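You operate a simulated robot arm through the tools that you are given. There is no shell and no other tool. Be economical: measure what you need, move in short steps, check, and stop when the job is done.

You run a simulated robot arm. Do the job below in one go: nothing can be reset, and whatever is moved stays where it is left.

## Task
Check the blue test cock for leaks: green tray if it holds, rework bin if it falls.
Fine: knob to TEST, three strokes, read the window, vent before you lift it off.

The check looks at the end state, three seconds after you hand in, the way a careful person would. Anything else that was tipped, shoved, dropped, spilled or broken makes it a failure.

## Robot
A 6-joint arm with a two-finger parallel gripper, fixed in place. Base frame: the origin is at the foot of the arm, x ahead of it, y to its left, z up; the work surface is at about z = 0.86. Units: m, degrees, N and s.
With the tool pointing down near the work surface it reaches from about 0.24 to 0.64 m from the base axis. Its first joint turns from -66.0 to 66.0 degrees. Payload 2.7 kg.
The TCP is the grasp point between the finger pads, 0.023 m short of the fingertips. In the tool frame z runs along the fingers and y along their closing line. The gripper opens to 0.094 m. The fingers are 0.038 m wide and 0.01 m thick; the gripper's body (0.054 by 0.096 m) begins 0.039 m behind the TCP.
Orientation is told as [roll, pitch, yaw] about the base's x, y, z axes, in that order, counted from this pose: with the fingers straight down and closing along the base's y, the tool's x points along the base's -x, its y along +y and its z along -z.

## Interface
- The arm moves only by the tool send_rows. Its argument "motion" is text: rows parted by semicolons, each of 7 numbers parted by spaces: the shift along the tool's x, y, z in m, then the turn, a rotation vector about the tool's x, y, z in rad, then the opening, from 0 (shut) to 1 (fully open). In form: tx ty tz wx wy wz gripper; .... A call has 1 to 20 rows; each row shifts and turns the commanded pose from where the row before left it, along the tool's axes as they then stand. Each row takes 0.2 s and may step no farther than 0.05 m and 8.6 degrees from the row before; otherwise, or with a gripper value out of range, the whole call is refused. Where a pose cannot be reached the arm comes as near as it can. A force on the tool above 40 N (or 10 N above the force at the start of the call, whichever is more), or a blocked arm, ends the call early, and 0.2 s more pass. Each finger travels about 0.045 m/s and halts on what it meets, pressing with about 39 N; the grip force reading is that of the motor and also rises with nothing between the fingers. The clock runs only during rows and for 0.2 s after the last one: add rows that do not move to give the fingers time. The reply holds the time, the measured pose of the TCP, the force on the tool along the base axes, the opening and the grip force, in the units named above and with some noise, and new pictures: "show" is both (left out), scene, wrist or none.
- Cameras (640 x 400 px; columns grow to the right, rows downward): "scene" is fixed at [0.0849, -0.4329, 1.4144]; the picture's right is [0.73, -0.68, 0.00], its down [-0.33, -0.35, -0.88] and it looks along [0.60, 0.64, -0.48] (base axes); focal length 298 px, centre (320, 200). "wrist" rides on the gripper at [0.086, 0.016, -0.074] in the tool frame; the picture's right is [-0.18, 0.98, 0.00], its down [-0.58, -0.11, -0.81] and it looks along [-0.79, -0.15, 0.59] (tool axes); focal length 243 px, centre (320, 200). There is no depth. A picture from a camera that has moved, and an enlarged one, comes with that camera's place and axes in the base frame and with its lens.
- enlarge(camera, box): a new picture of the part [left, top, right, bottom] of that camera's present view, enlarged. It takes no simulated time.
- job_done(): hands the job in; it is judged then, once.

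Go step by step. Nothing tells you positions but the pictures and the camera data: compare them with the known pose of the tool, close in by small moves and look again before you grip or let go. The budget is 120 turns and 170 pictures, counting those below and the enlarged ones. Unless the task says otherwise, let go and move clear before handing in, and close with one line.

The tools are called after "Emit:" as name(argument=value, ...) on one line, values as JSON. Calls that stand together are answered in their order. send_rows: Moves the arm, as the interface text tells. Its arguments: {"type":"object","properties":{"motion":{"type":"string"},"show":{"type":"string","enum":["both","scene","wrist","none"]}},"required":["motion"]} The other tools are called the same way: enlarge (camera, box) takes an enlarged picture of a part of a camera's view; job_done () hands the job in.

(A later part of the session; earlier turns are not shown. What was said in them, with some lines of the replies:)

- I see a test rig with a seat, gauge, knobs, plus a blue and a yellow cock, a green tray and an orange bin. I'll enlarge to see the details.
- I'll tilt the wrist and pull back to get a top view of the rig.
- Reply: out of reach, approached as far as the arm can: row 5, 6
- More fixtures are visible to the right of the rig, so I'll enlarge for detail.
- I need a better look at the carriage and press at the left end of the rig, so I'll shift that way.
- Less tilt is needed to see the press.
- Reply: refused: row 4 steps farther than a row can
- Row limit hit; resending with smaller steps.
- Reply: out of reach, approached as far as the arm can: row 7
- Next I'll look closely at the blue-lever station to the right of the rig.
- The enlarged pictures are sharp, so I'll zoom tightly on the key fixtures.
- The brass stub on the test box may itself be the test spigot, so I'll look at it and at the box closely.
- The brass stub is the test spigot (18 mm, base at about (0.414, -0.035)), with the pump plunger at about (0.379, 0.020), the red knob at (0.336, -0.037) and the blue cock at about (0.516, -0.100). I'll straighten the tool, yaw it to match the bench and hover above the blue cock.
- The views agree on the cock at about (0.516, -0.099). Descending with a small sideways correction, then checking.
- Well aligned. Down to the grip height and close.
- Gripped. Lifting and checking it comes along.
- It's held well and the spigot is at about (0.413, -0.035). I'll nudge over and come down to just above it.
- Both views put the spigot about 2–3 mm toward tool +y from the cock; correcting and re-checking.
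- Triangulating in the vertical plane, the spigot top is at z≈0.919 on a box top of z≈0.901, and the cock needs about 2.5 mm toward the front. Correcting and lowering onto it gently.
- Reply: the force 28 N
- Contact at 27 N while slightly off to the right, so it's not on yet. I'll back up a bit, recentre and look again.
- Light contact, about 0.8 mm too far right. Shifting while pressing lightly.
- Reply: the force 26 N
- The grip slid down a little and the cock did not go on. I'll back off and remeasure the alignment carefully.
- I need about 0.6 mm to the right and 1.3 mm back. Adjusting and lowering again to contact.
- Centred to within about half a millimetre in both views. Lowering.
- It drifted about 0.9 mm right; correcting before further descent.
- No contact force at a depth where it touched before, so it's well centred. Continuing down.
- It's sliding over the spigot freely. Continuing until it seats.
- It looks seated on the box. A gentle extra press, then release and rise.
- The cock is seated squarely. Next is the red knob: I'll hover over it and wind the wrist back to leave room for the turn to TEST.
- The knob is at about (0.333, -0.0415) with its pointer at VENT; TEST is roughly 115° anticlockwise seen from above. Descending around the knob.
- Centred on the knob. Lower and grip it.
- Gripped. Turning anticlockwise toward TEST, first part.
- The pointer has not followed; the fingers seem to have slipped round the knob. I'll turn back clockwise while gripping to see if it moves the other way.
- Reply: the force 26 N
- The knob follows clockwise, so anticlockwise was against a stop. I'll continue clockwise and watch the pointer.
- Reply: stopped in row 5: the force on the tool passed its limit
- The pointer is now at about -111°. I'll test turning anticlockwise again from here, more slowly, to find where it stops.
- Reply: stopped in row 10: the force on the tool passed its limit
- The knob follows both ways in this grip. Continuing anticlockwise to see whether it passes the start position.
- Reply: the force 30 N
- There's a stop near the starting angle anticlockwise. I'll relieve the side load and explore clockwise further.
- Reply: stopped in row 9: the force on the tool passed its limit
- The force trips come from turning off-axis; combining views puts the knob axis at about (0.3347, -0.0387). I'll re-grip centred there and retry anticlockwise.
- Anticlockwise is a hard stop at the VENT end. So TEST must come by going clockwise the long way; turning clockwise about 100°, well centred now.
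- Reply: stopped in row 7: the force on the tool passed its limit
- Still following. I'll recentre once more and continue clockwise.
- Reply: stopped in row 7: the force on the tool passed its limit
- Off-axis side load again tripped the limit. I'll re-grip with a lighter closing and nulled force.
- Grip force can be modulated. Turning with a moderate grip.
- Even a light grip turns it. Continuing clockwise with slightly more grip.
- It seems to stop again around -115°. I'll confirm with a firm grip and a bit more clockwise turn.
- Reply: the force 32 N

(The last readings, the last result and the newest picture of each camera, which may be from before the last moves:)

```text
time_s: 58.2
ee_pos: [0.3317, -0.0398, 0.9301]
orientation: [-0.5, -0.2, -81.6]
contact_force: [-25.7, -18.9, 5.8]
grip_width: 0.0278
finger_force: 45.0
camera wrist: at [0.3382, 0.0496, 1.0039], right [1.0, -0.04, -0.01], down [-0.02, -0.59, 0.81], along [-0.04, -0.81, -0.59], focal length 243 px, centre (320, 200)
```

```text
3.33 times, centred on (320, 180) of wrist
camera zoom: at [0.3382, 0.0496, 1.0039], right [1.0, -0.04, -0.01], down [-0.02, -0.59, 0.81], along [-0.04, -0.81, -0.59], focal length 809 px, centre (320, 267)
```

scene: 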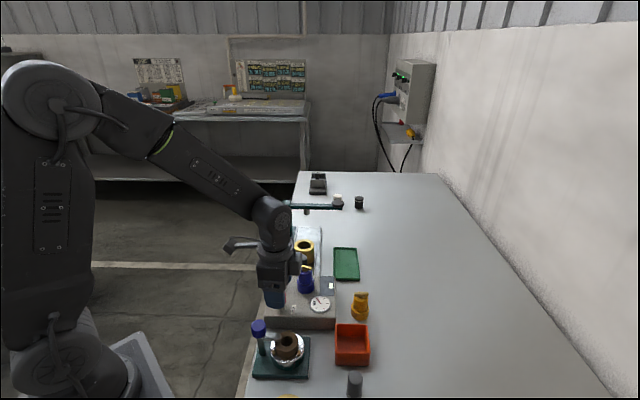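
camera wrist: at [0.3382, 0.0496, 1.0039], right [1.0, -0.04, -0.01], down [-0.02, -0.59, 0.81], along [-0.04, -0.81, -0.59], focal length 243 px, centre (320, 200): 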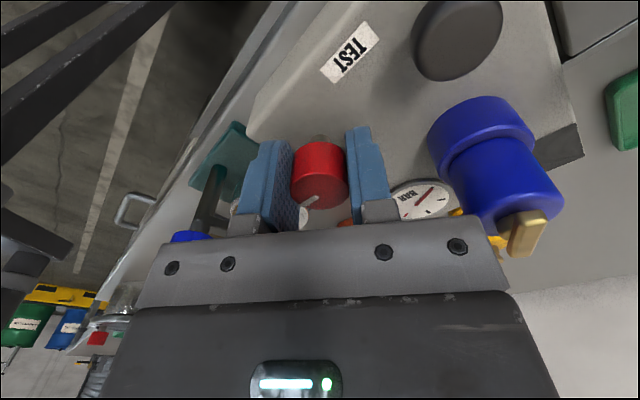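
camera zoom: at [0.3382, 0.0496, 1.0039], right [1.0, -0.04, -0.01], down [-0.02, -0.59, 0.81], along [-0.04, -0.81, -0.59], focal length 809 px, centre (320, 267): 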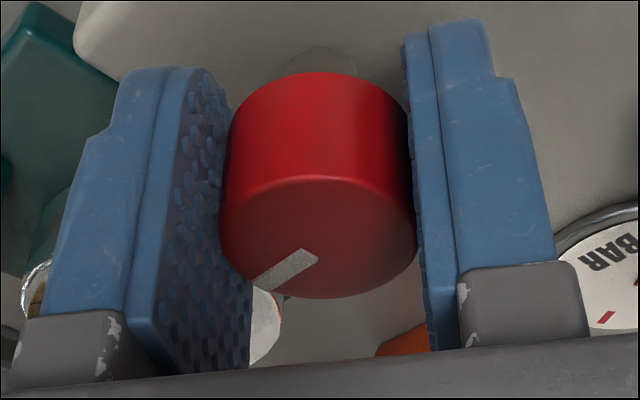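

The travel is about 70° between stops: the start was at the VENT side, and the far stop (about -118°) should be TEST. I'll release, rise and look over the panel.

Emit:
send_rows(motion="0 0 0 0 0 0 0.4; 0 0 0 0 0 0 0.6; 0 0 0 0 0 0 0.6; 0 0 -0.03 0 0 0 0.6; 0 0 -0.04 0 0 0 0.6; 0.02 0 -0.04 0 0 0 0.6; 0.04 0 0 0 0 0 0.6; 0 0 0 0 0 0 0.6", show="wrist")

Emit:
enlarge(camera="wrist", box=[200, 0, 440, 150])

Emit:
enlarge(camera="scene", box=[255, 255, 351, 315])

```text
time_s: 60.0
ee_pos: [0.3253, 0.0209, 1.0379]
orientation: [-0.1, -0.3, -81.5]
contact_force: [0.4, -0.2, 0.5]
grip_width: 0.0563
finger_force: 0.0
camera wrist: at [0.3304, 0.1091, 1.1124], right [1.0, -0.04, 0.0], down [-0.02, -0.59, 0.81], along [-0.03, -0.81, -0.59], focal length 243 px, centre (320, 200)
```

wrist: 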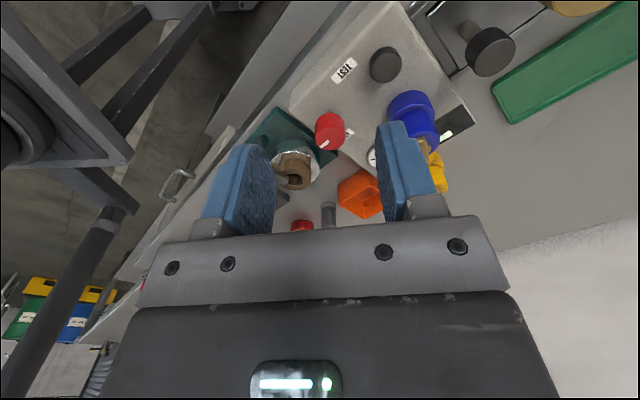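

```text
2.67 times, centred on (320, 75) of wrist
camera zoom: at [0.3304, 0.1091, 1.1124], right [1.0, -0.04, 0.0], down [-0.02, -0.59, 0.81], along [-0.03, -0.81, -0.59], focal length 647 px, centre (320, 533)
```

zoom: 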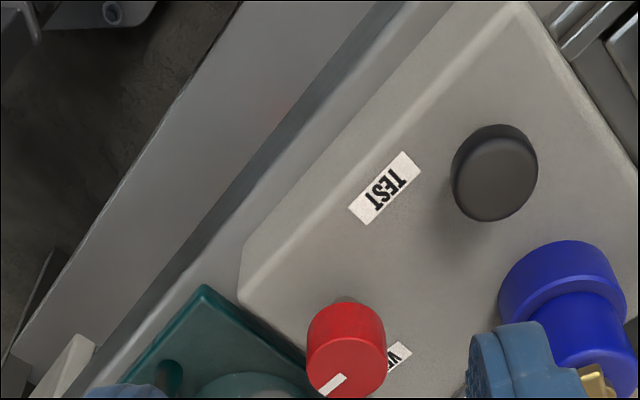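

```text
6.67 times, centred on (303, 285) of scene
camera zoom: at [0.0849, -0.4329, 1.4144], right [0.73, -0.68, 0.0], down [-0.33, -0.35, -0.88], along [0.6, 0.64, -0.48], focal length 1986 px, centre (433, -367)
```

zoom: 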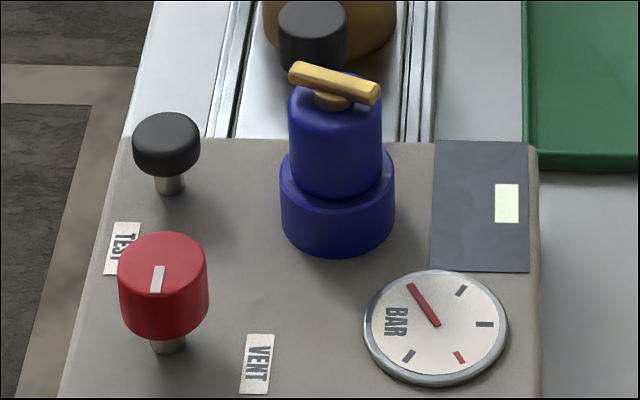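

The pointer now points along the front, about 90° from where it began. I'll position closed fingertips over the black pump plunger at about (0.377, 0.0155).

Emit:
send_rows(motion="-0.0065 0.025 0 0 0 0 0.2; -0.0065 0.025 0 0 0 0 0; 0 0 0.025 0 0 0 0; 0 0 0.025 0 0 0 0; 0 0 0.015 0 0 0 0; 0 0 0 0 0 0 0")

Emit:
enlarge(camera="scene", box=[248, 245, 344, 305])

Emit:
enlarge(camera="wrist", box=[240, 60, 400, 220])

```text
time_s: 61.4
ee_pos: [0.3748, 0.015, 0.9745]
orientation: [-0.1, -0.3, -81.6]
contact_force: [-0.2, 0.7, -0.5]
grip_width: 0.0
finger_force: 39.0
camera wrist: at [0.3806, 0.1037, 1.0479], right [1.0, -0.04, 0.0], down [-0.02, -0.59, 0.81], along [-0.03, -0.81, -0.59], focal length 243 px, centre (320, 200)
```

scene: 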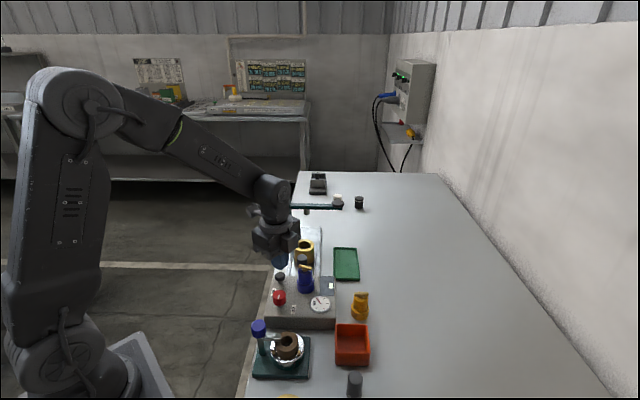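
wrist: 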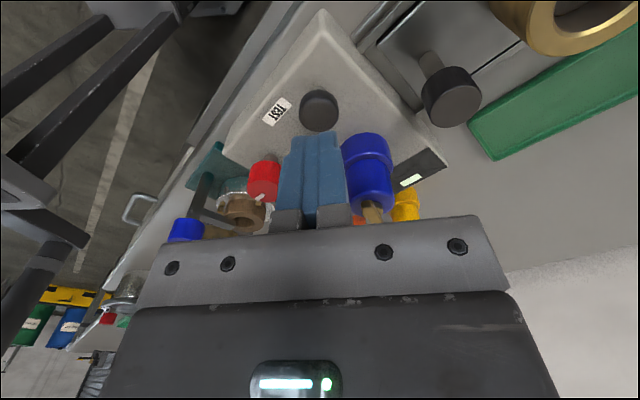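

```text
6.67 times, centred on (296, 275) of scene
camera zoom: at [0.0849, -0.4329, 1.4144], right [0.73, -0.68, 0.0], down [-0.33, -0.35, -0.88], along [0.6, 0.64, -0.48], focal length 1986 px, centre (480, -300)
```

zoom: 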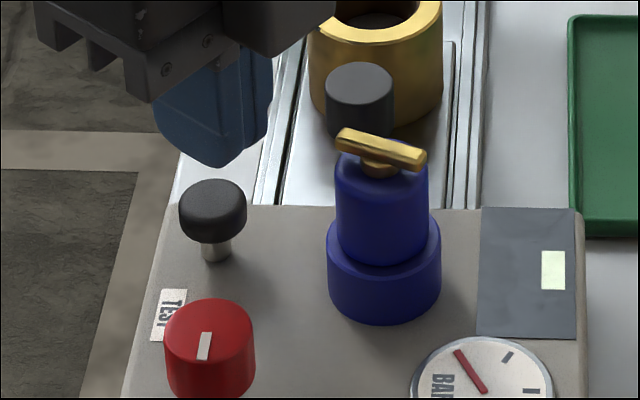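

```text
2.50 times, centred on (320, 140) of wrist
camera zoom: at [0.3806, 0.1037, 1.0479], right [1.0, -0.04, 0.0], down [-0.02, -0.59, 0.81], along [-0.03, -0.81, -0.59], focal length 606 px, centre (320, 350)
```

zoom: 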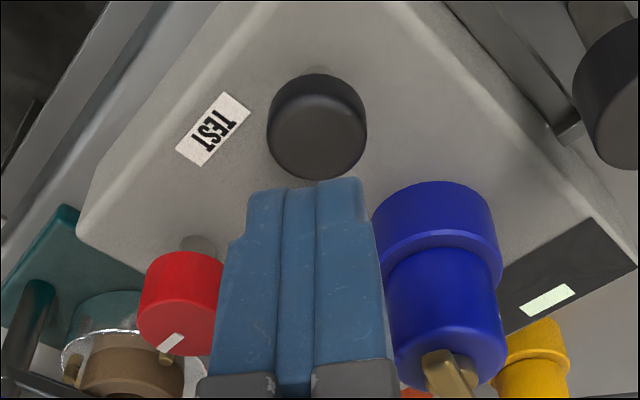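

Aligned over the plunger. Pressing down slowly for a first stroke.

Emit:
send_rows(motion="0 0.001 0.02 0 0 0 0; 0 0 0.006 0 0 0 0; 0 0 0.004 0 0 0 0; 0 0 0.004 0 0 0 0; 0 0 0 0 0 0 0", show="none")

Emit:
enlarge(camera="scene", box=[248, 255, 344, 315])

```text
time_s: 62.6
ee_pos: [0.3789, 0.0152, 0.9409]
orientation: [-0.1, -0.3, -81.5]
contact_force: [-0.9, 2.1, 3.3]
grip_width: 0.0002
finger_force: 38.8
```

```text
6.67 times, centred on (296, 285) of scene
camera zoom: at [0.0848, -0.4328, 1.4144], right [0.73, -0.68, 0.0], down [-0.33, -0.35, -0.88], along [0.6, 0.64, -0.48], focal length 1986 px, centre (480, -367)
```

zoom: 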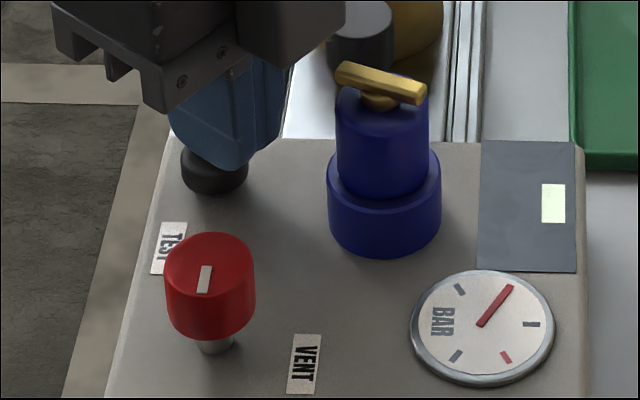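

The gauge jumped, so this position is TEST. Finishing this stroke to the bottom.

Emit:
send_rows(motion="0 0 0.003 0 0 0 0; 0 0 0.003 0 0 0 0; 0 0 0 0 0 0 0", show="none")

Emit:
enlarge(camera="scene", box=[248, 255, 344, 315])

```text
time_s: 63.4
ee_pos: [0.379, 0.0165, 0.9361]
orientation: [0.2, -0.3, -81.5]
contact_force: [-8.9, 4.7, 37.7]
grip_width: 0.0
finger_force: 39.2
```

```text
6.67 times, centred on (296, 285) of scene
camera zoom: at [0.0842, -0.4328, 1.4144], right [0.73, -0.68, 0.0], down [-0.33, -0.35, -0.88], along [0.6, 0.64, -0.48], focal length 1986 px, centre (480, -367)
```

zoom: 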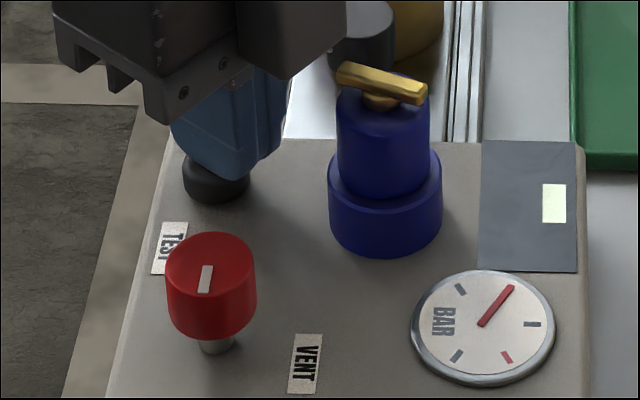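

Stroke one bottomed out. Letting the plunger return.

Emit:
send_rows(motion="0 0 -0.01 0 0 0 0; 0 0 -0.015 0 0 0 0; 0 0 0 0 0 0 0; 0 0 0 0 0 0 0", show="none")

Emit:
enlarge(camera="scene", box=[248, 255, 344, 315])

```text
time_s: 64.4
ee_pos: [0.3789, 0.0148, 0.9601]
orientation: [0.0, -0.4, -81.5]
contact_force: [-0.5, 0.1, 0.1]
grip_width: 0.0
finger_force: 39.0
```

```text
6.67 times, centred on (296, 285) of scene
camera zoom: at [0.0849, -0.4329, 1.4144], right [0.73, -0.68, 0.0], down [-0.33, -0.35, -0.88], along [0.6, 0.64, -0.48], focal length 1986 px, centre (480, -367)
```

zoom: 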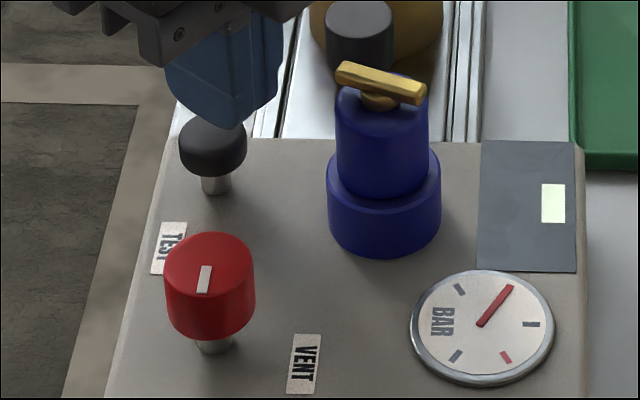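

The plunger returned and the gauge is holding so far. Strokes two and three.

Emit:
send_rows(motion="0 0 0.012 0 0 0 0; 0 0 0.0095 0 0 0 0; 0 0 0 0 0 0 0; 0 0 -0.0115 0 0 0 0; 0 0 -0.01 0 0 0 0; 0 0 0 0 0 0 0", show="none")

Emit:
enlarge(camera="scene", box=[248, 255, 344, 315])

```text
time_s: 65.8
ee_pos: [0.3775, 0.014, 0.9595]
orientation: [-0.1, -0.3, -81.4]
contact_force: [-0.3, -0.3, 0.2]
grip_width: 0.0001
finger_force: 39.2
```

```text
6.67 times, centred on (296, 285) of scene
camera zoom: at [0.0849, -0.4329, 1.4144], right [0.73, -0.68, 0.0], down [-0.33, -0.35, -0.88], along [0.6, 0.64, -0.48], focal length 1986 px, centre (480, -367)
```

zoom: 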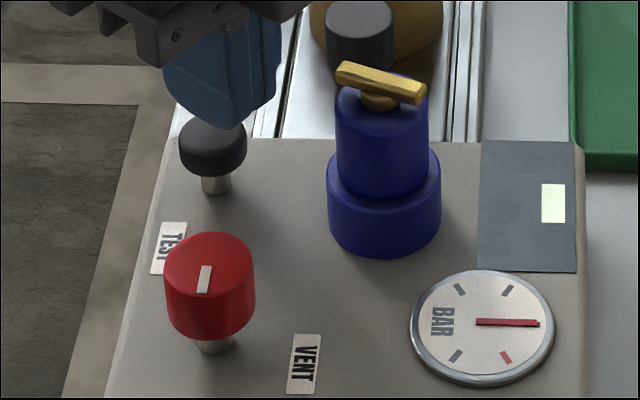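

Stroke two registered (needle at the next tick). Now stroke three.

Emit:
send_rows(motion="0 0 0.012 0 0 0 0; 0 0 0.0095 0 0 0 0; 0 0 0 0 0 0 0; 0 0 -0.0115 0 0 0 0; 0 0 -0.01 0 0 0 0; 0 0 0 0 0 0 0", show="none")

Emit:
enlarge(camera="scene", box=[248, 255, 344, 315])

```text
time_s: 67.2
ee_pos: [0.3782, 0.0162, 0.9611]
orientation: [-0.1, -0.3, -81.5]
contact_force: [-0.4, 0.1, 0.2]
grip_width: 0.0001
finger_force: 39.1
```

```text
6.67 times, centred on (296, 285) of scene
camera zoom: at [0.0849, -0.4329, 1.4144], right [0.73, -0.68, 0.0], down [-0.33, -0.35, -0.88], along [0.6, 0.64, -0.48], focal length 1986 px, centre (480, -367)
```

zoom: 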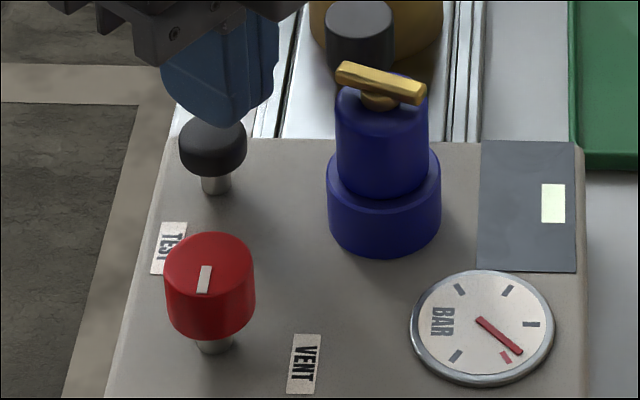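

Three strokes done; the needle is close to the red mark. Now I'll hold and watch both the gauge and the window.

Emit:
enlarge(camera="scene", box=[304, 270, 344, 320])

Emit:
send_rows(motion="0 0 -0.01 0 0 0 0; 0 0 -0.02 0 0 0 0; 0 0 0 0 0 0 0; 0 0 0 0 0 0 0; 0 0 0 0 0 0 0; 0 0 0 0 0 0 0; 0 0 0 0 0 0 0; 0 0 0 0 0 0 0; 0 0 0 0 0 0 0; 0 0 0 0 0 0 0; 0 0 0 0 0 0 0; 0 0 0 0 0 0 0; 0 0 0 0 0 0 0; 0 0 0 0 0 0 0; 0 0 0 0 0 0 0; 0 0 0 0 0 0 0; 0 0 0 0 0 0 0; 0 0 0 0 0 0 0; 0 0 0 0 0 0 0; 0 0 0 0 0 0 0", show="none")

Emit:
enlarge(camera="scene", box=[304, 270, 344, 320])

```text
8.00 times, centred on (324, 295) of scene
camera zoom: at [0.0849, -0.4329, 1.4144], right [0.73, -0.68, 0.0], down [-0.33, -0.35, -0.88], along [0.6, 0.64, -0.48], focal length 2383 px, centre (288, -560)
```

zoom: 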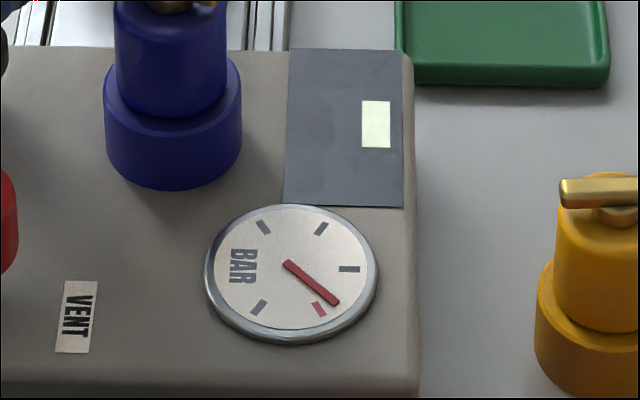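

```text
time_s: 71.4
ee_pos: [0.3771, 0.0164, 0.9893]
orientation: [-0.1, -0.3, -81.5]
contact_force: [0.2, -0.5, 0.3]
grip_width: 0.0
finger_force: 38.7
```

```text
8.00 times, centred on (324, 295) of scene
camera zoom: at [0.0849, -0.4329, 1.4144], right [0.73, -0.68, 0.0], down [-0.33, -0.35, -0.88], along [0.6, 0.64, -0.48], focal length 2383 px, centre (288, -560)
```

zoom: 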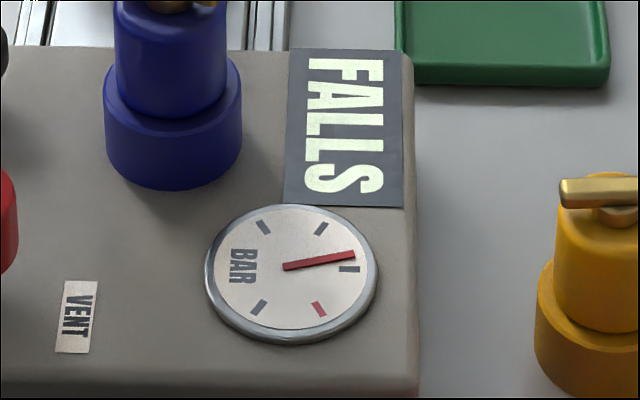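

The window reads FALLS, so the cock leaks and goes to the rework bin. First vent: back to the red knob.

Emit:
send_rows(motion="0 0 -0.02 0 0 0 0.3; -0.024 -0.025 0 0 0 0 0.6; -0.024 -0.025 0 0 0 0 0.6; 0 0 0.02 0 0 0 0.6; 0 0 0.02 0 0 0 0.6; 0 0 0 0 0 0 0.6", show="wrist")

Emit:
enlarge(camera="wrist", box=[240, 80, 400, 240])

```text
time_s: 72.8
ee_pos: [0.3336, -0.0386, 0.9698]
orientation: [-0.1, -0.3, -81.5]
contact_force: [0.6, -0.9, -0.8]
grip_width: 0.0564
finger_force: 0.2
camera wrist: at [0.3389, 0.0501, 1.0434], right [1.0, -0.04, 0.0], down [-0.02, -0.59, 0.81], along [-0.03, -0.81, -0.59], focal length 243 px, centre (320, 200)
```

wrist: 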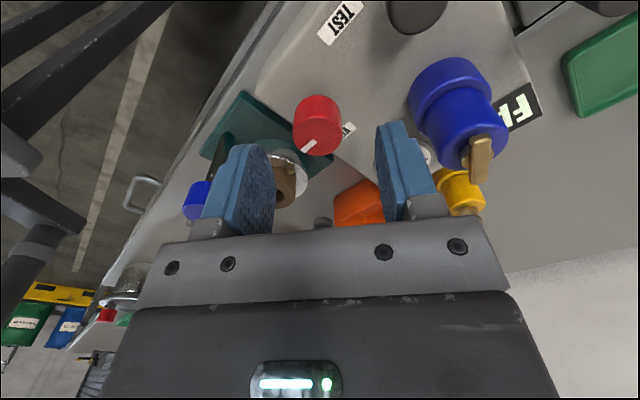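

```text
2.50 times, centred on (320, 160) of wrist
camera zoom: at [0.3389, 0.0501, 1.0434], right [1.0, -0.04, 0.0], down [-0.02, -0.59, 0.81], along [-0.03, -0.81, -0.59], focal length 606 px, centre (320, 300)
```

zoom: 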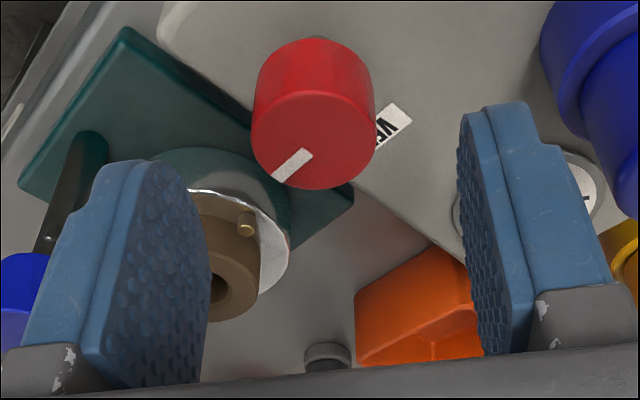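

Centred on the knob. Lower, grip moderately and turn anticlockwise back to the VENT stop.

Emit:
send_rows(motion="0 0 0.02 0 0 0 0.6; 0 0 0.019 0 0 0 0.6; 0 0 0 0 0 0 0.4; 0 0 0 0 0 0 0.24; 0 0 0 0 0 0 0.24; 0 0 0 0 0 0 0.24; 0 0 0 0 0 -0.12 0.24; 0 0 0 0 0 -0.12 0.24; 0 0 0 0 0 -0.12 0.24; 0 0 0 0 0 -0.12 0.24; 0 0 0 0 0 -0.12 0.24; 0 0 0 0 0 -0.12 0.24; 0 0 0 0 0 -0.12 0.24; 0 0 0 0 0 0 0.24", show="wrist")

Emit:
enlarge(camera="wrist", box=[260, 120, 380, 240])

Emit:
enlarge(camera="scene", box=[264, 270, 344, 320])

```text
time_s: 75.8
ee_pos: [0.3359, -0.04, 0.9309]
orientation: [-0.3, -0.1, -33.1]
contact_force: [-13.4, -12.2, -3.1]
grip_width: 0.0303
finger_force: 8.8
camera wrist: at [0.2737, 0.0222, 1.0054], right [0.69, 0.72, 0.0], down [0.43, -0.41, 0.81], along [0.58, -0.56, -0.59], focal length 243 px, centre (320, 200)
```

wrist: 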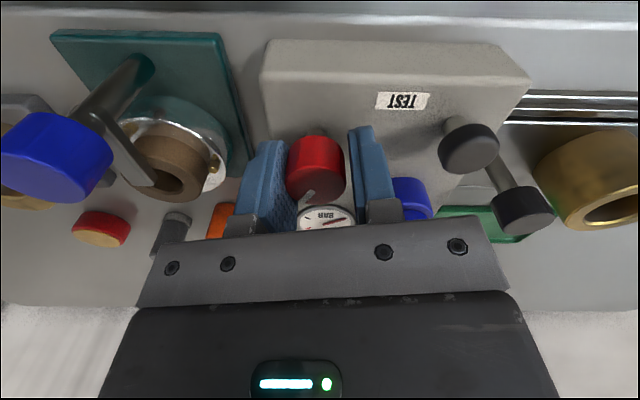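

```text
3.33 times, centred on (320, 180) of wrist
camera zoom: at [0.2737, 0.0222, 1.0054], right [0.69, 0.72, 0.0], down [0.43, -0.41, 0.81], along [0.58, -0.56, -0.59], focal length 809 px, centre (320, 267)
```

zoom: 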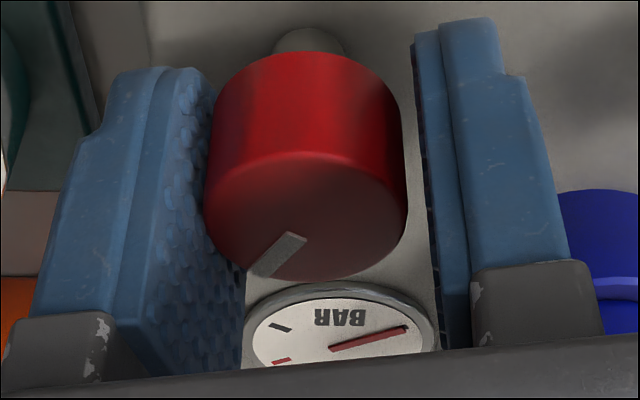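

```text
8.00 times, centred on (304, 295) of scene
camera zoom: at [0.0845, -0.4332, 1.4143], right [0.73, -0.68, 0.0], down [-0.33, -0.35, -0.88], along [0.6, 0.64, -0.48], focal length 2383 px, centre (448, -560)
```

zoom: 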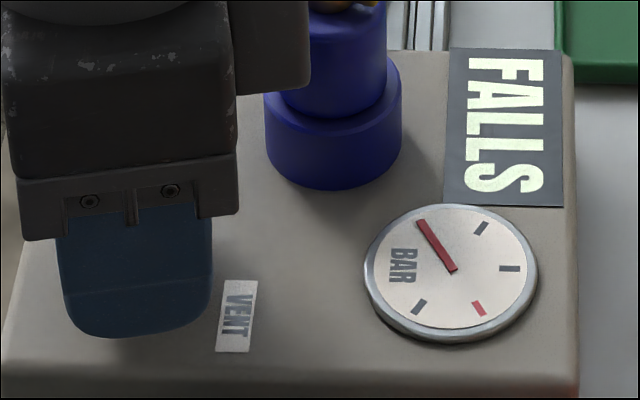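

The gauge has dropped to zero. I'll finish the turn fully to the VENT stop.

Emit:
send_rows(motion="0 -0.0015 0 0 0 0 0.23; 0 0 0 0 0 -0.12 0.23; 0 0 0 0 0 -0.12 0.23; 0 0 0 0 0 -0.12 0.23; 0 0 0 0 0 -0.12 0.23; 0 0 0 0 0 -0.12 0.23; 0 0 0 0 0 -0.12 0.23; 0 0 0 0 0 0 0.23; 0 0 0 0 0 0 0.4; 0 0 0 0 0 0 0.6; 0 0 0 0 0 0 0.6; 0 0 -0.04 0 0 0 0.6; 0 0 -0.04 0 0 0 0.6; 0 0 -0.03 0 0 0 0.6; 0 0 0 0 0 0 0.6", show="none")

Emit:
enlarge(camera="scene", box=[256, 260, 336, 310])

```text
time_s: 79.0
ee_pos: [0.3336, -0.0384, 1.0397]
orientation: [-0.2, 0.1, 7.9]
contact_force: [-1.0, 0.4, -0.4]
grip_width: 0.0564
finger_force: 0.0
```

```text
8.00 times, centred on (296, 285) of scene
camera zoom: at [0.0849, -0.4329, 1.4144], right [0.73, -0.68, 0.0], down [-0.33, -0.35, -0.88], along [0.6, 0.64, -0.48], focal length 2383 px, centre (512, -480)
```

zoom: 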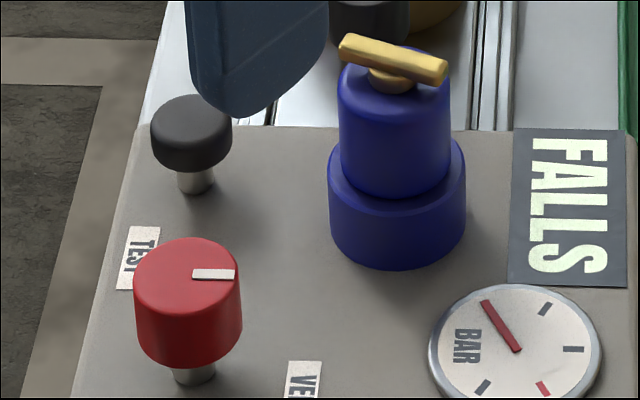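

Vented with the knob back at VENT. Now going over the cock to pick it up.

Emit:
send_rows(motion="0 0 0 0 0 -0.137 0.6; 0 0 0 0 0 -0.137 0.6; 0 0 0 0 0 -0.137 0.6; 0 0 0 0 0 -0.137 0.6; 0 0 0 0 0 -0.134 0.6; -0.0285 -0.027 0 0 0 0 0.6; -0.0285 -0.0275 0 0 0 0 0.6; 0 0 0 0 0 0 0.6; 0 0 0.03 0 0 0 0.6; 0 0 0 0 0 0 0.6", show="wrist")

Emit:
enlarge(camera="scene", box=[264, 240, 344, 290])

```text
time_s: 81.2
ee_pos: [0.414, -0.0357, 1.0107]
orientation: [0.0, 0.3, 47.0]
contact_force: [0.5, 0.3, -0.4]
grip_width: 0.0564
finger_force: 0.0
camera wrist: at [0.3449, -0.0872, 1.0853], right [-0.59, 0.8, 0.0], down [0.48, 0.35, 0.8], along [0.65, 0.48, -0.59], focal length 243 px, centre (320, 200)
```

wrist: 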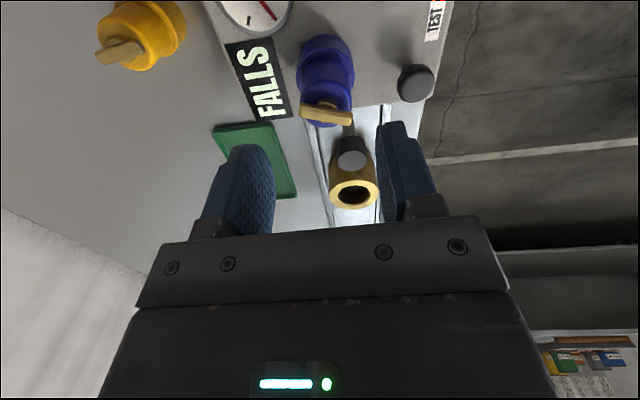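

```text
8.00 times, centred on (304, 265) of scene
camera zoom: at [0.0849, -0.4329, 1.4144], right [0.73, -0.68, 0.0], down [-0.33, -0.35, -0.88], along [0.6, 0.64, -0.48], focal length 2383 px, centre (448, -320)
```

zoom: 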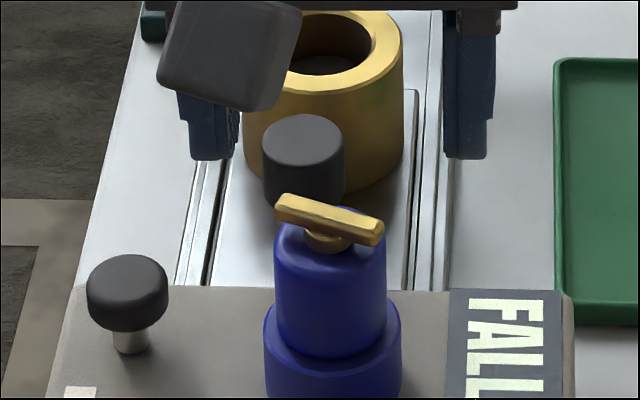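

Emit:
send_rows(motion="0 0.0024 0.03 0 0 0 0.6; 0 0 0.025 0 0 0 0.6; 0 0 0.014 0 0 0 0.6; 0 0 0 0 0 0 0.6; 0 0 0 0 0 0 0.4; 0 0 0 0 0 0 0.2; 0 0 0 0 0 0 0.2; 0 0 0 0 0 0 0.2", show="wrist")

Emit:
enlarge(camera="scene", box=[272, 255, 336, 295])

```text
time_s: 83.0
ee_pos: [0.4094, -0.0357, 0.9408]
orientation: [-0.1, 0.2, 47.0]
contact_force: [0.1, -0.2, -0.1]
grip_width: 0.0363
finger_force: 38.8
camera wrist: at [0.342, -0.0862, 1.0159], right [-0.59, 0.8, 0.0], down [0.48, 0.35, 0.8], along [0.65, 0.48, -0.59], focal length 243 px, centre (320, 200)
```

wrist: 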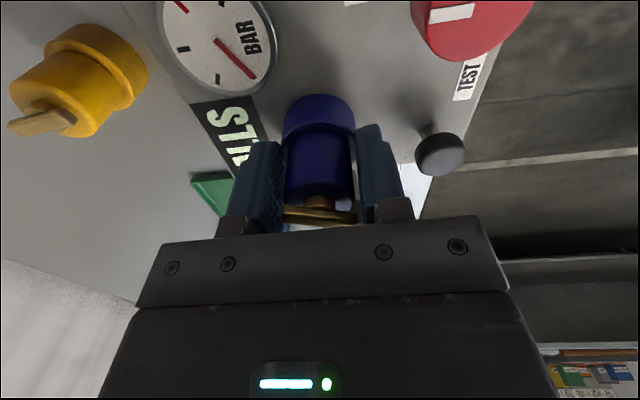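

```text
10.00 times, centred on (304, 275) of scene
camera zoom: at [0.0849, -0.4329, 1.4144], right [0.73, -0.68, 0.0], down [-0.33, -0.35, -0.88], along [0.6, 0.64, -0.48], focal length 2979 px, centre (480, -550)
```

zoom: 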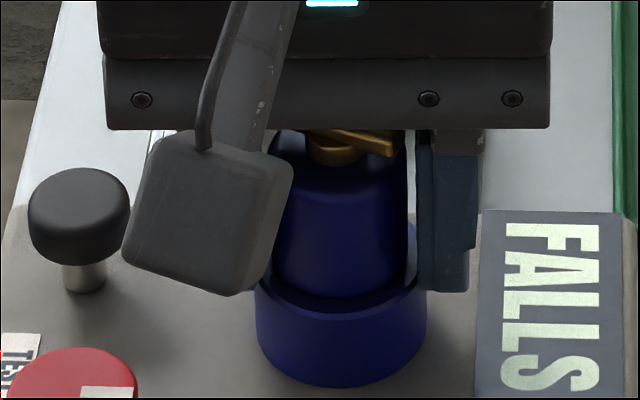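

Gripped. To be able to set it deep in the bin with the fingers above the rim, I'll re-grip about 12 mm higher on the body.

Emit:
send_rows(motion="0 0 0 0 0 0 0.45; 0 0 0 0 0 0 0.5; -0.0015 0 -0.012 0 0 0 0.5; 0 0 0 0 0 0 0.35; 0 0 0 0 0 0 0.2; 0 0 0 0 0 0 0.2; 0 0 0 0 0 0 0.2; 0 0 -0.01 0 0 0 0.2; 0 0 -0.02 0 0 0 0.2; 0 0 -0.03 0 0 0 0.2; 0 0 -0.03 0 0 0 0.2; 0 0 0 0 0 0 0.2", show="wrist")

Emit:
enlarge(camera="scene", box=[264, 230, 344, 300])

Emit:
enlarge(camera="scene", box=[325, 310, 381, 380])

```text
time_s: 85.6
ee_pos: [0.4131, -0.0326, 1.0442]
orientation: [-0.2, 0.2, 47.0]
contact_force: [0.1, 0.1, -1.3]
grip_width: 0.0315
finger_force: 39.2
camera wrist: at [0.3441, -0.0848, 1.1187], right [-0.59, 0.8, 0.0], down [0.48, 0.35, 0.8], along [0.65, 0.48, -0.59], focal length 243 px, centre (320, 200)
```

wrist: 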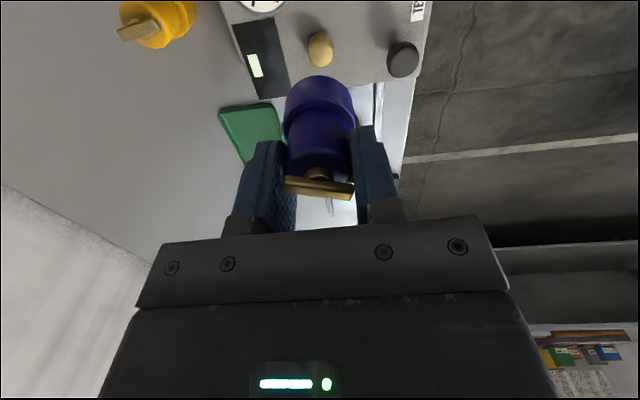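

```text
5.71 times, centred on (304, 265) of scene
camera zoom: at [0.0849, -0.4329, 1.4144], right [0.73, -0.68, 0.0], down [-0.33, -0.35, -0.88], along [0.6, 0.64, -0.48], focal length 1702 px, centre (411, -171)
```

zoom: 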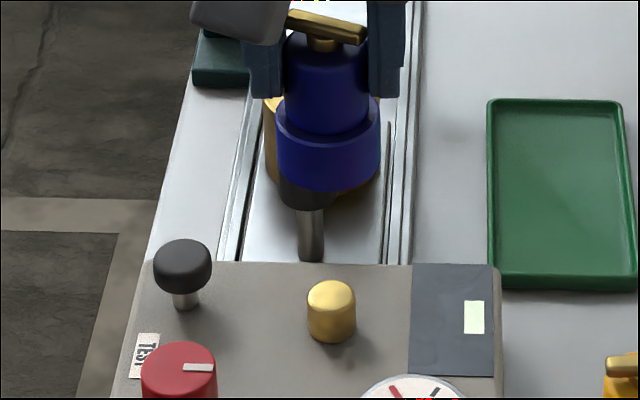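

```text
5.71 times, centred on (353, 345) of scene
camera zoom: at [0.0849, -0.4329, 1.4144], right [0.73, -0.68, 0.0], down [-0.33, -0.35, -0.88], along [0.6, 0.64, -0.48], focal length 1702 px, centre (131, -629)
```

zoom: 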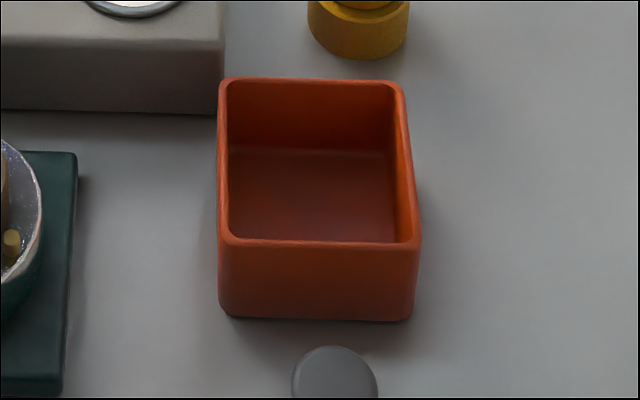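

The cock came off cleanly. Carrying it over to the rework bin at about (0.391, -0.198).

Emit:
send_rows(motion="0.034 -0.0243 0 0 0 0 0.2; 0.034 -0.0243 0 0 0 0 0.2; 0.034 -0.0243 0 0 0 0 0.2; 0.034 -0.0243 0 0 0 0 0.2; 0 0 0 0 0 0 0.2; 0 0 0.04 0 0 0 0.2; 0 0 0 0 0 0 0.2", show="wrist")

Emit:
enlarge(camera="scene", box=[310, 290, 390, 380])

```text
time_s: 87.2
ee_pos: [0.3871, -0.1987, 1.0041]
orientation: [-0.2, 0.2, 47.1]
contact_force: [0.9, -1.1, -1.0]
grip_width: 0.0314
finger_force: 39.2
camera wrist: at [0.3194, -0.2506, 1.079], right [-0.59, 0.8, 0.0], down [0.48, 0.36, 0.8], along [0.65, 0.48, -0.59], focal length 243 px, centre (320, 200)
```

wrist: 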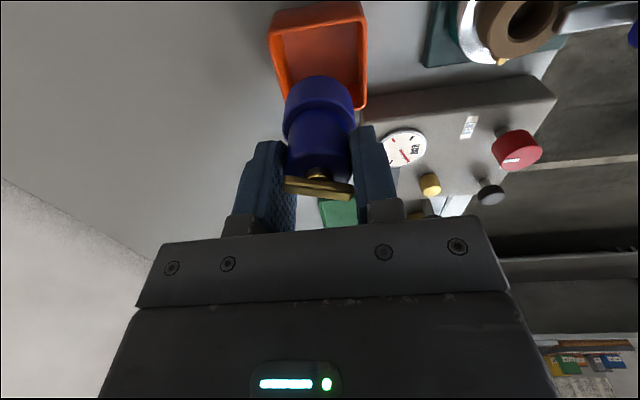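

```text
4.44 times, centred on (350, 335) of scene
camera zoom: at [0.0849, -0.4329, 1.4144], right [0.73, -0.68, 0.0], down [-0.33, -0.35, -0.88], along [0.6, 0.64, -0.48], focal length 1324 px, centre (187, -400)
```

zoom: 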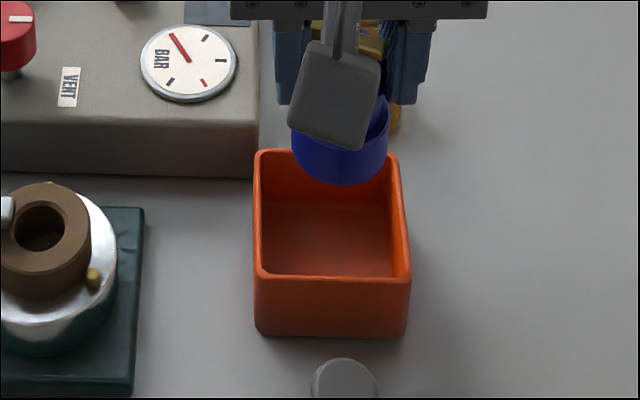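

Small correction (3 mm back, 1 mm left), then lowering part way into the bin.

Emit:
send_rows(motion="-0.003 0.001 0.02 0 0 0 0.2; 0 0 0.02 0 0 0 0.2; 0 0 0.01 0 0 0 0.2; 0 0 0 0 0 0 0.2", show="wrist")

Emit:
enlarge(camera="scene", box=[320, 295, 384, 365])

Emit:
enlarge(camera="wrist", box=[220, 0, 420, 125])

```text
time_s: 88.2
ee_pos: [0.3922, -0.1965, 0.9541]
orientation: [-0.1, 0.2, 47.0]
contact_force: [-0.1, -0.7, -1.7]
grip_width: 0.0317
finger_force: 39.2
camera wrist: at [0.3229, -0.2477, 1.0292], right [-0.59, 0.8, 0.0], down [0.48, 0.35, 0.8], along [0.65, 0.48, -0.59], focal length 243 px, centre (320, 200)
```

wrist: 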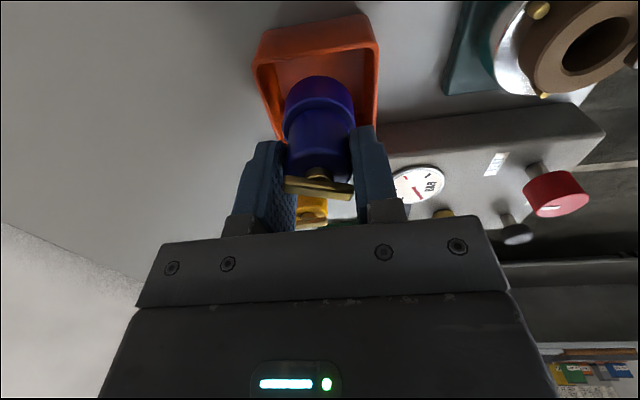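

```text
5.71 times, centred on (352, 330) of scene
camera zoom: at [0.0849, -0.4329, 1.4144], right [0.73, -0.68, 0.0], down [-0.33, -0.35, -0.88], along [0.6, 0.64, -0.48], focal length 1702 px, centre (137, -543)
```

zoom: 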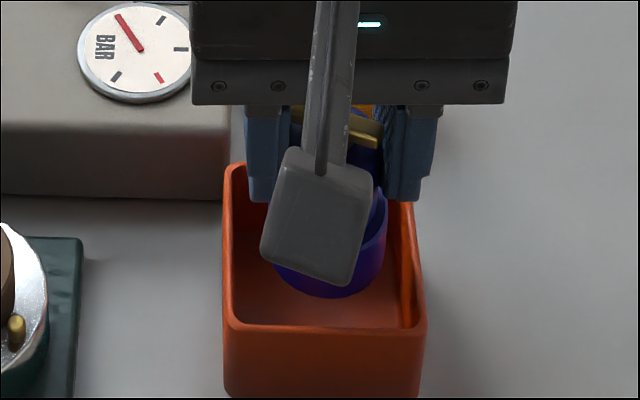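

```text
3.20 times, centred on (320, 62) of wrist
camera zoom: at [0.3229, -0.2477, 1.0292], right [-0.59, 0.8, 0.0], down [0.48, 0.35, 0.8], along [0.65, 0.48, -0.59], focal length 776 px, centre (320, 640)
```

zoom: 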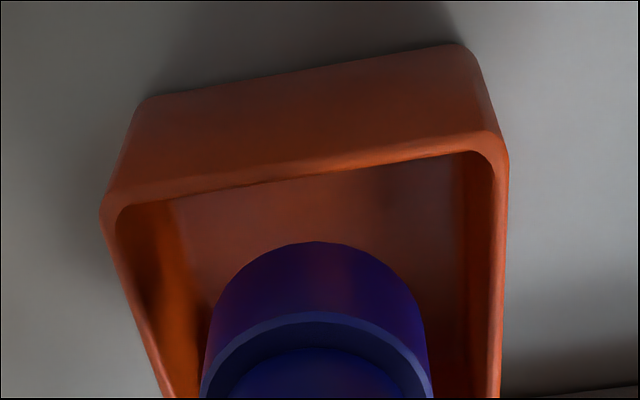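

The cock should shift about 2 mm left and 3 mm forward to be centred in the bin; then lower with the fingertips just above the rim.

Emit:
send_rows(motion="0.003 0.0022 0 0 0 0 0.2; 0 0 0.015 0 0 0 0.2; 0 0 0.012 0 0 0 0.2; 0 0 0 0 0 0 0.2", show="wrist")

Emit:
enlarge(camera="scene", box=[320, 295, 384, 365])

Emit:
enlarge(camera="wrist", box=[220, 0, 420, 125])

```text
time_s: 89.2
ee_pos: [0.3887, -0.1975, 0.9271]
orientation: [-0.3, 0.2, 47.0]
contact_force: [0.1, 0.2, -1.1]
grip_width: 0.0317
finger_force: 39.1
camera wrist: at [0.3201, -0.2485, 1.0027], right [-0.59, 0.8, 0.0], down [0.48, 0.35, 0.8], along [0.65, 0.48, -0.59], focal length 243 px, centre (320, 200)
```

wrist: 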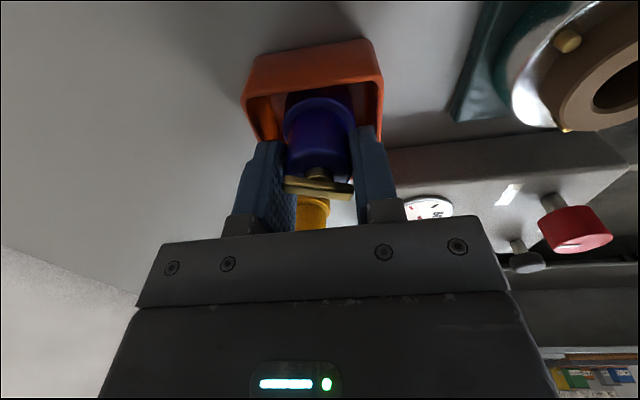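

```text
5.71 times, centred on (352, 330) of scene
camera zoom: at [0.0849, -0.4329, 1.4144], right [0.73, -0.68, 0.0], down [-0.33, -0.35, -0.88], along [0.6, 0.64, -0.48], focal length 1702 px, centre (137, -543)
```

zoom: 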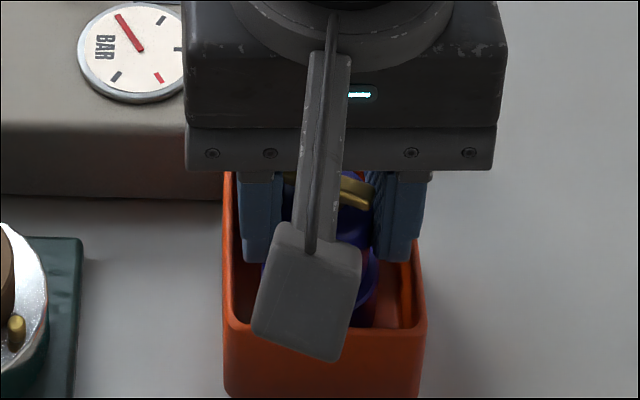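

```text
3.20 times, centred on (320, 62) of wrist
camera zoom: at [0.3201, -0.2485, 1.0027], right [-0.59, 0.8, 0.0], down [0.48, 0.35, 0.8], along [0.65, 0.48, -0.59], focal length 776 px, centre (320, 640)
```

zoom: 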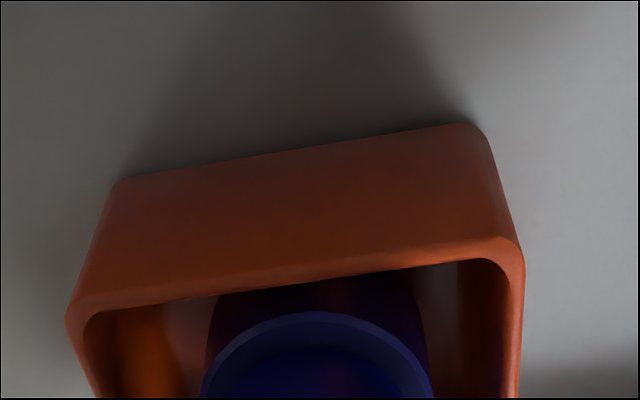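

No contact and inside the bin. Opening just enough to release, then lifting straight out.

Emit:
send_rows(motion="0 0 0 0 0 0 0.36; 0 0 0 0 0 0 0.4; 0 0 0 0 0 0 0.4; 0 0 0 0 0 0 0.4; 0 0 -0.015 0 0 0 0.4; 0 0 -0.025 0 0 0 0.42; 0 0 -0.04 0 0 0 0.5; 0 0 -0.04 0 0 0 0.5; 0 0 -0.04 0 0 0 0.5; 0 0 0 0 0 0 0.5", show="both")

Emit:
enlarge(camera="scene", box=[256, 240, 400, 380])

```text
time_s: 91.4
ee_pos: [0.3918, -0.1946, 1.0885]
orientation: [-0.1, 0.2, 47.1]
contact_force: [0.5, -0.2, 0.2]
grip_width: 0.0469
finger_force: 0.1
camera wrist: at [0.3221, -0.2468, 1.1639], right [-0.59, 0.8, 0.0], down [0.48, 0.35, 0.8], along [0.65, 0.48, -0.59], focal length 243 px, centre (320, 200)
```

scene: 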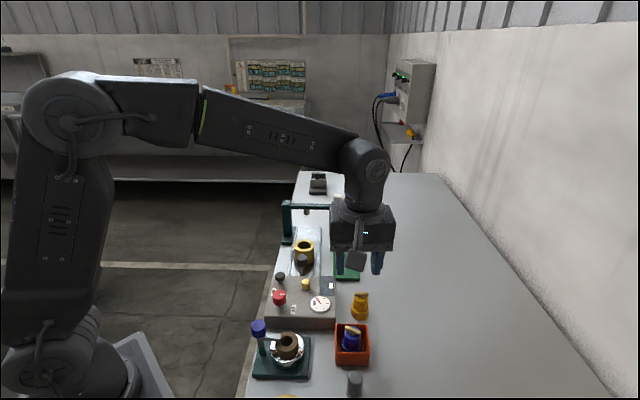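
wrist: 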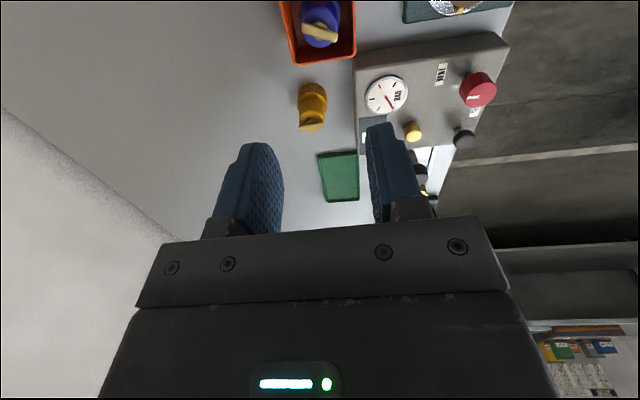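

```text
2.86 times, centred on (328, 310) of scene
camera zoom: at [0.0849, -0.4329, 1.4144], right [0.73, -0.68, 0.0], down [-0.33, -0.35, -0.88], along [0.6, 0.64, -0.48], focal length 851 px, centre (297, -114)
```

zoom: 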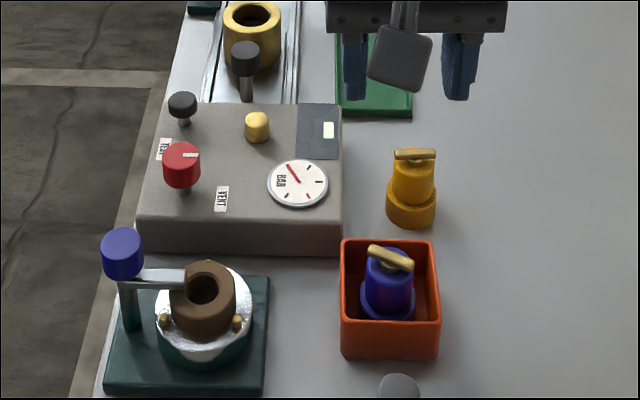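

The blue cock stands in the orange rework bin, the knob is at VENT with the gauge at zero, nothing else has moved and the arm is clear.

Emit:
job_done()

```text
The job is handed in.
```

The blue test cock failed the leak check: the window read FALLS after three strokes at TEST, so I vented the rig, lifted the cock off and stood it in the orange bin, which I took to be the rework bin.
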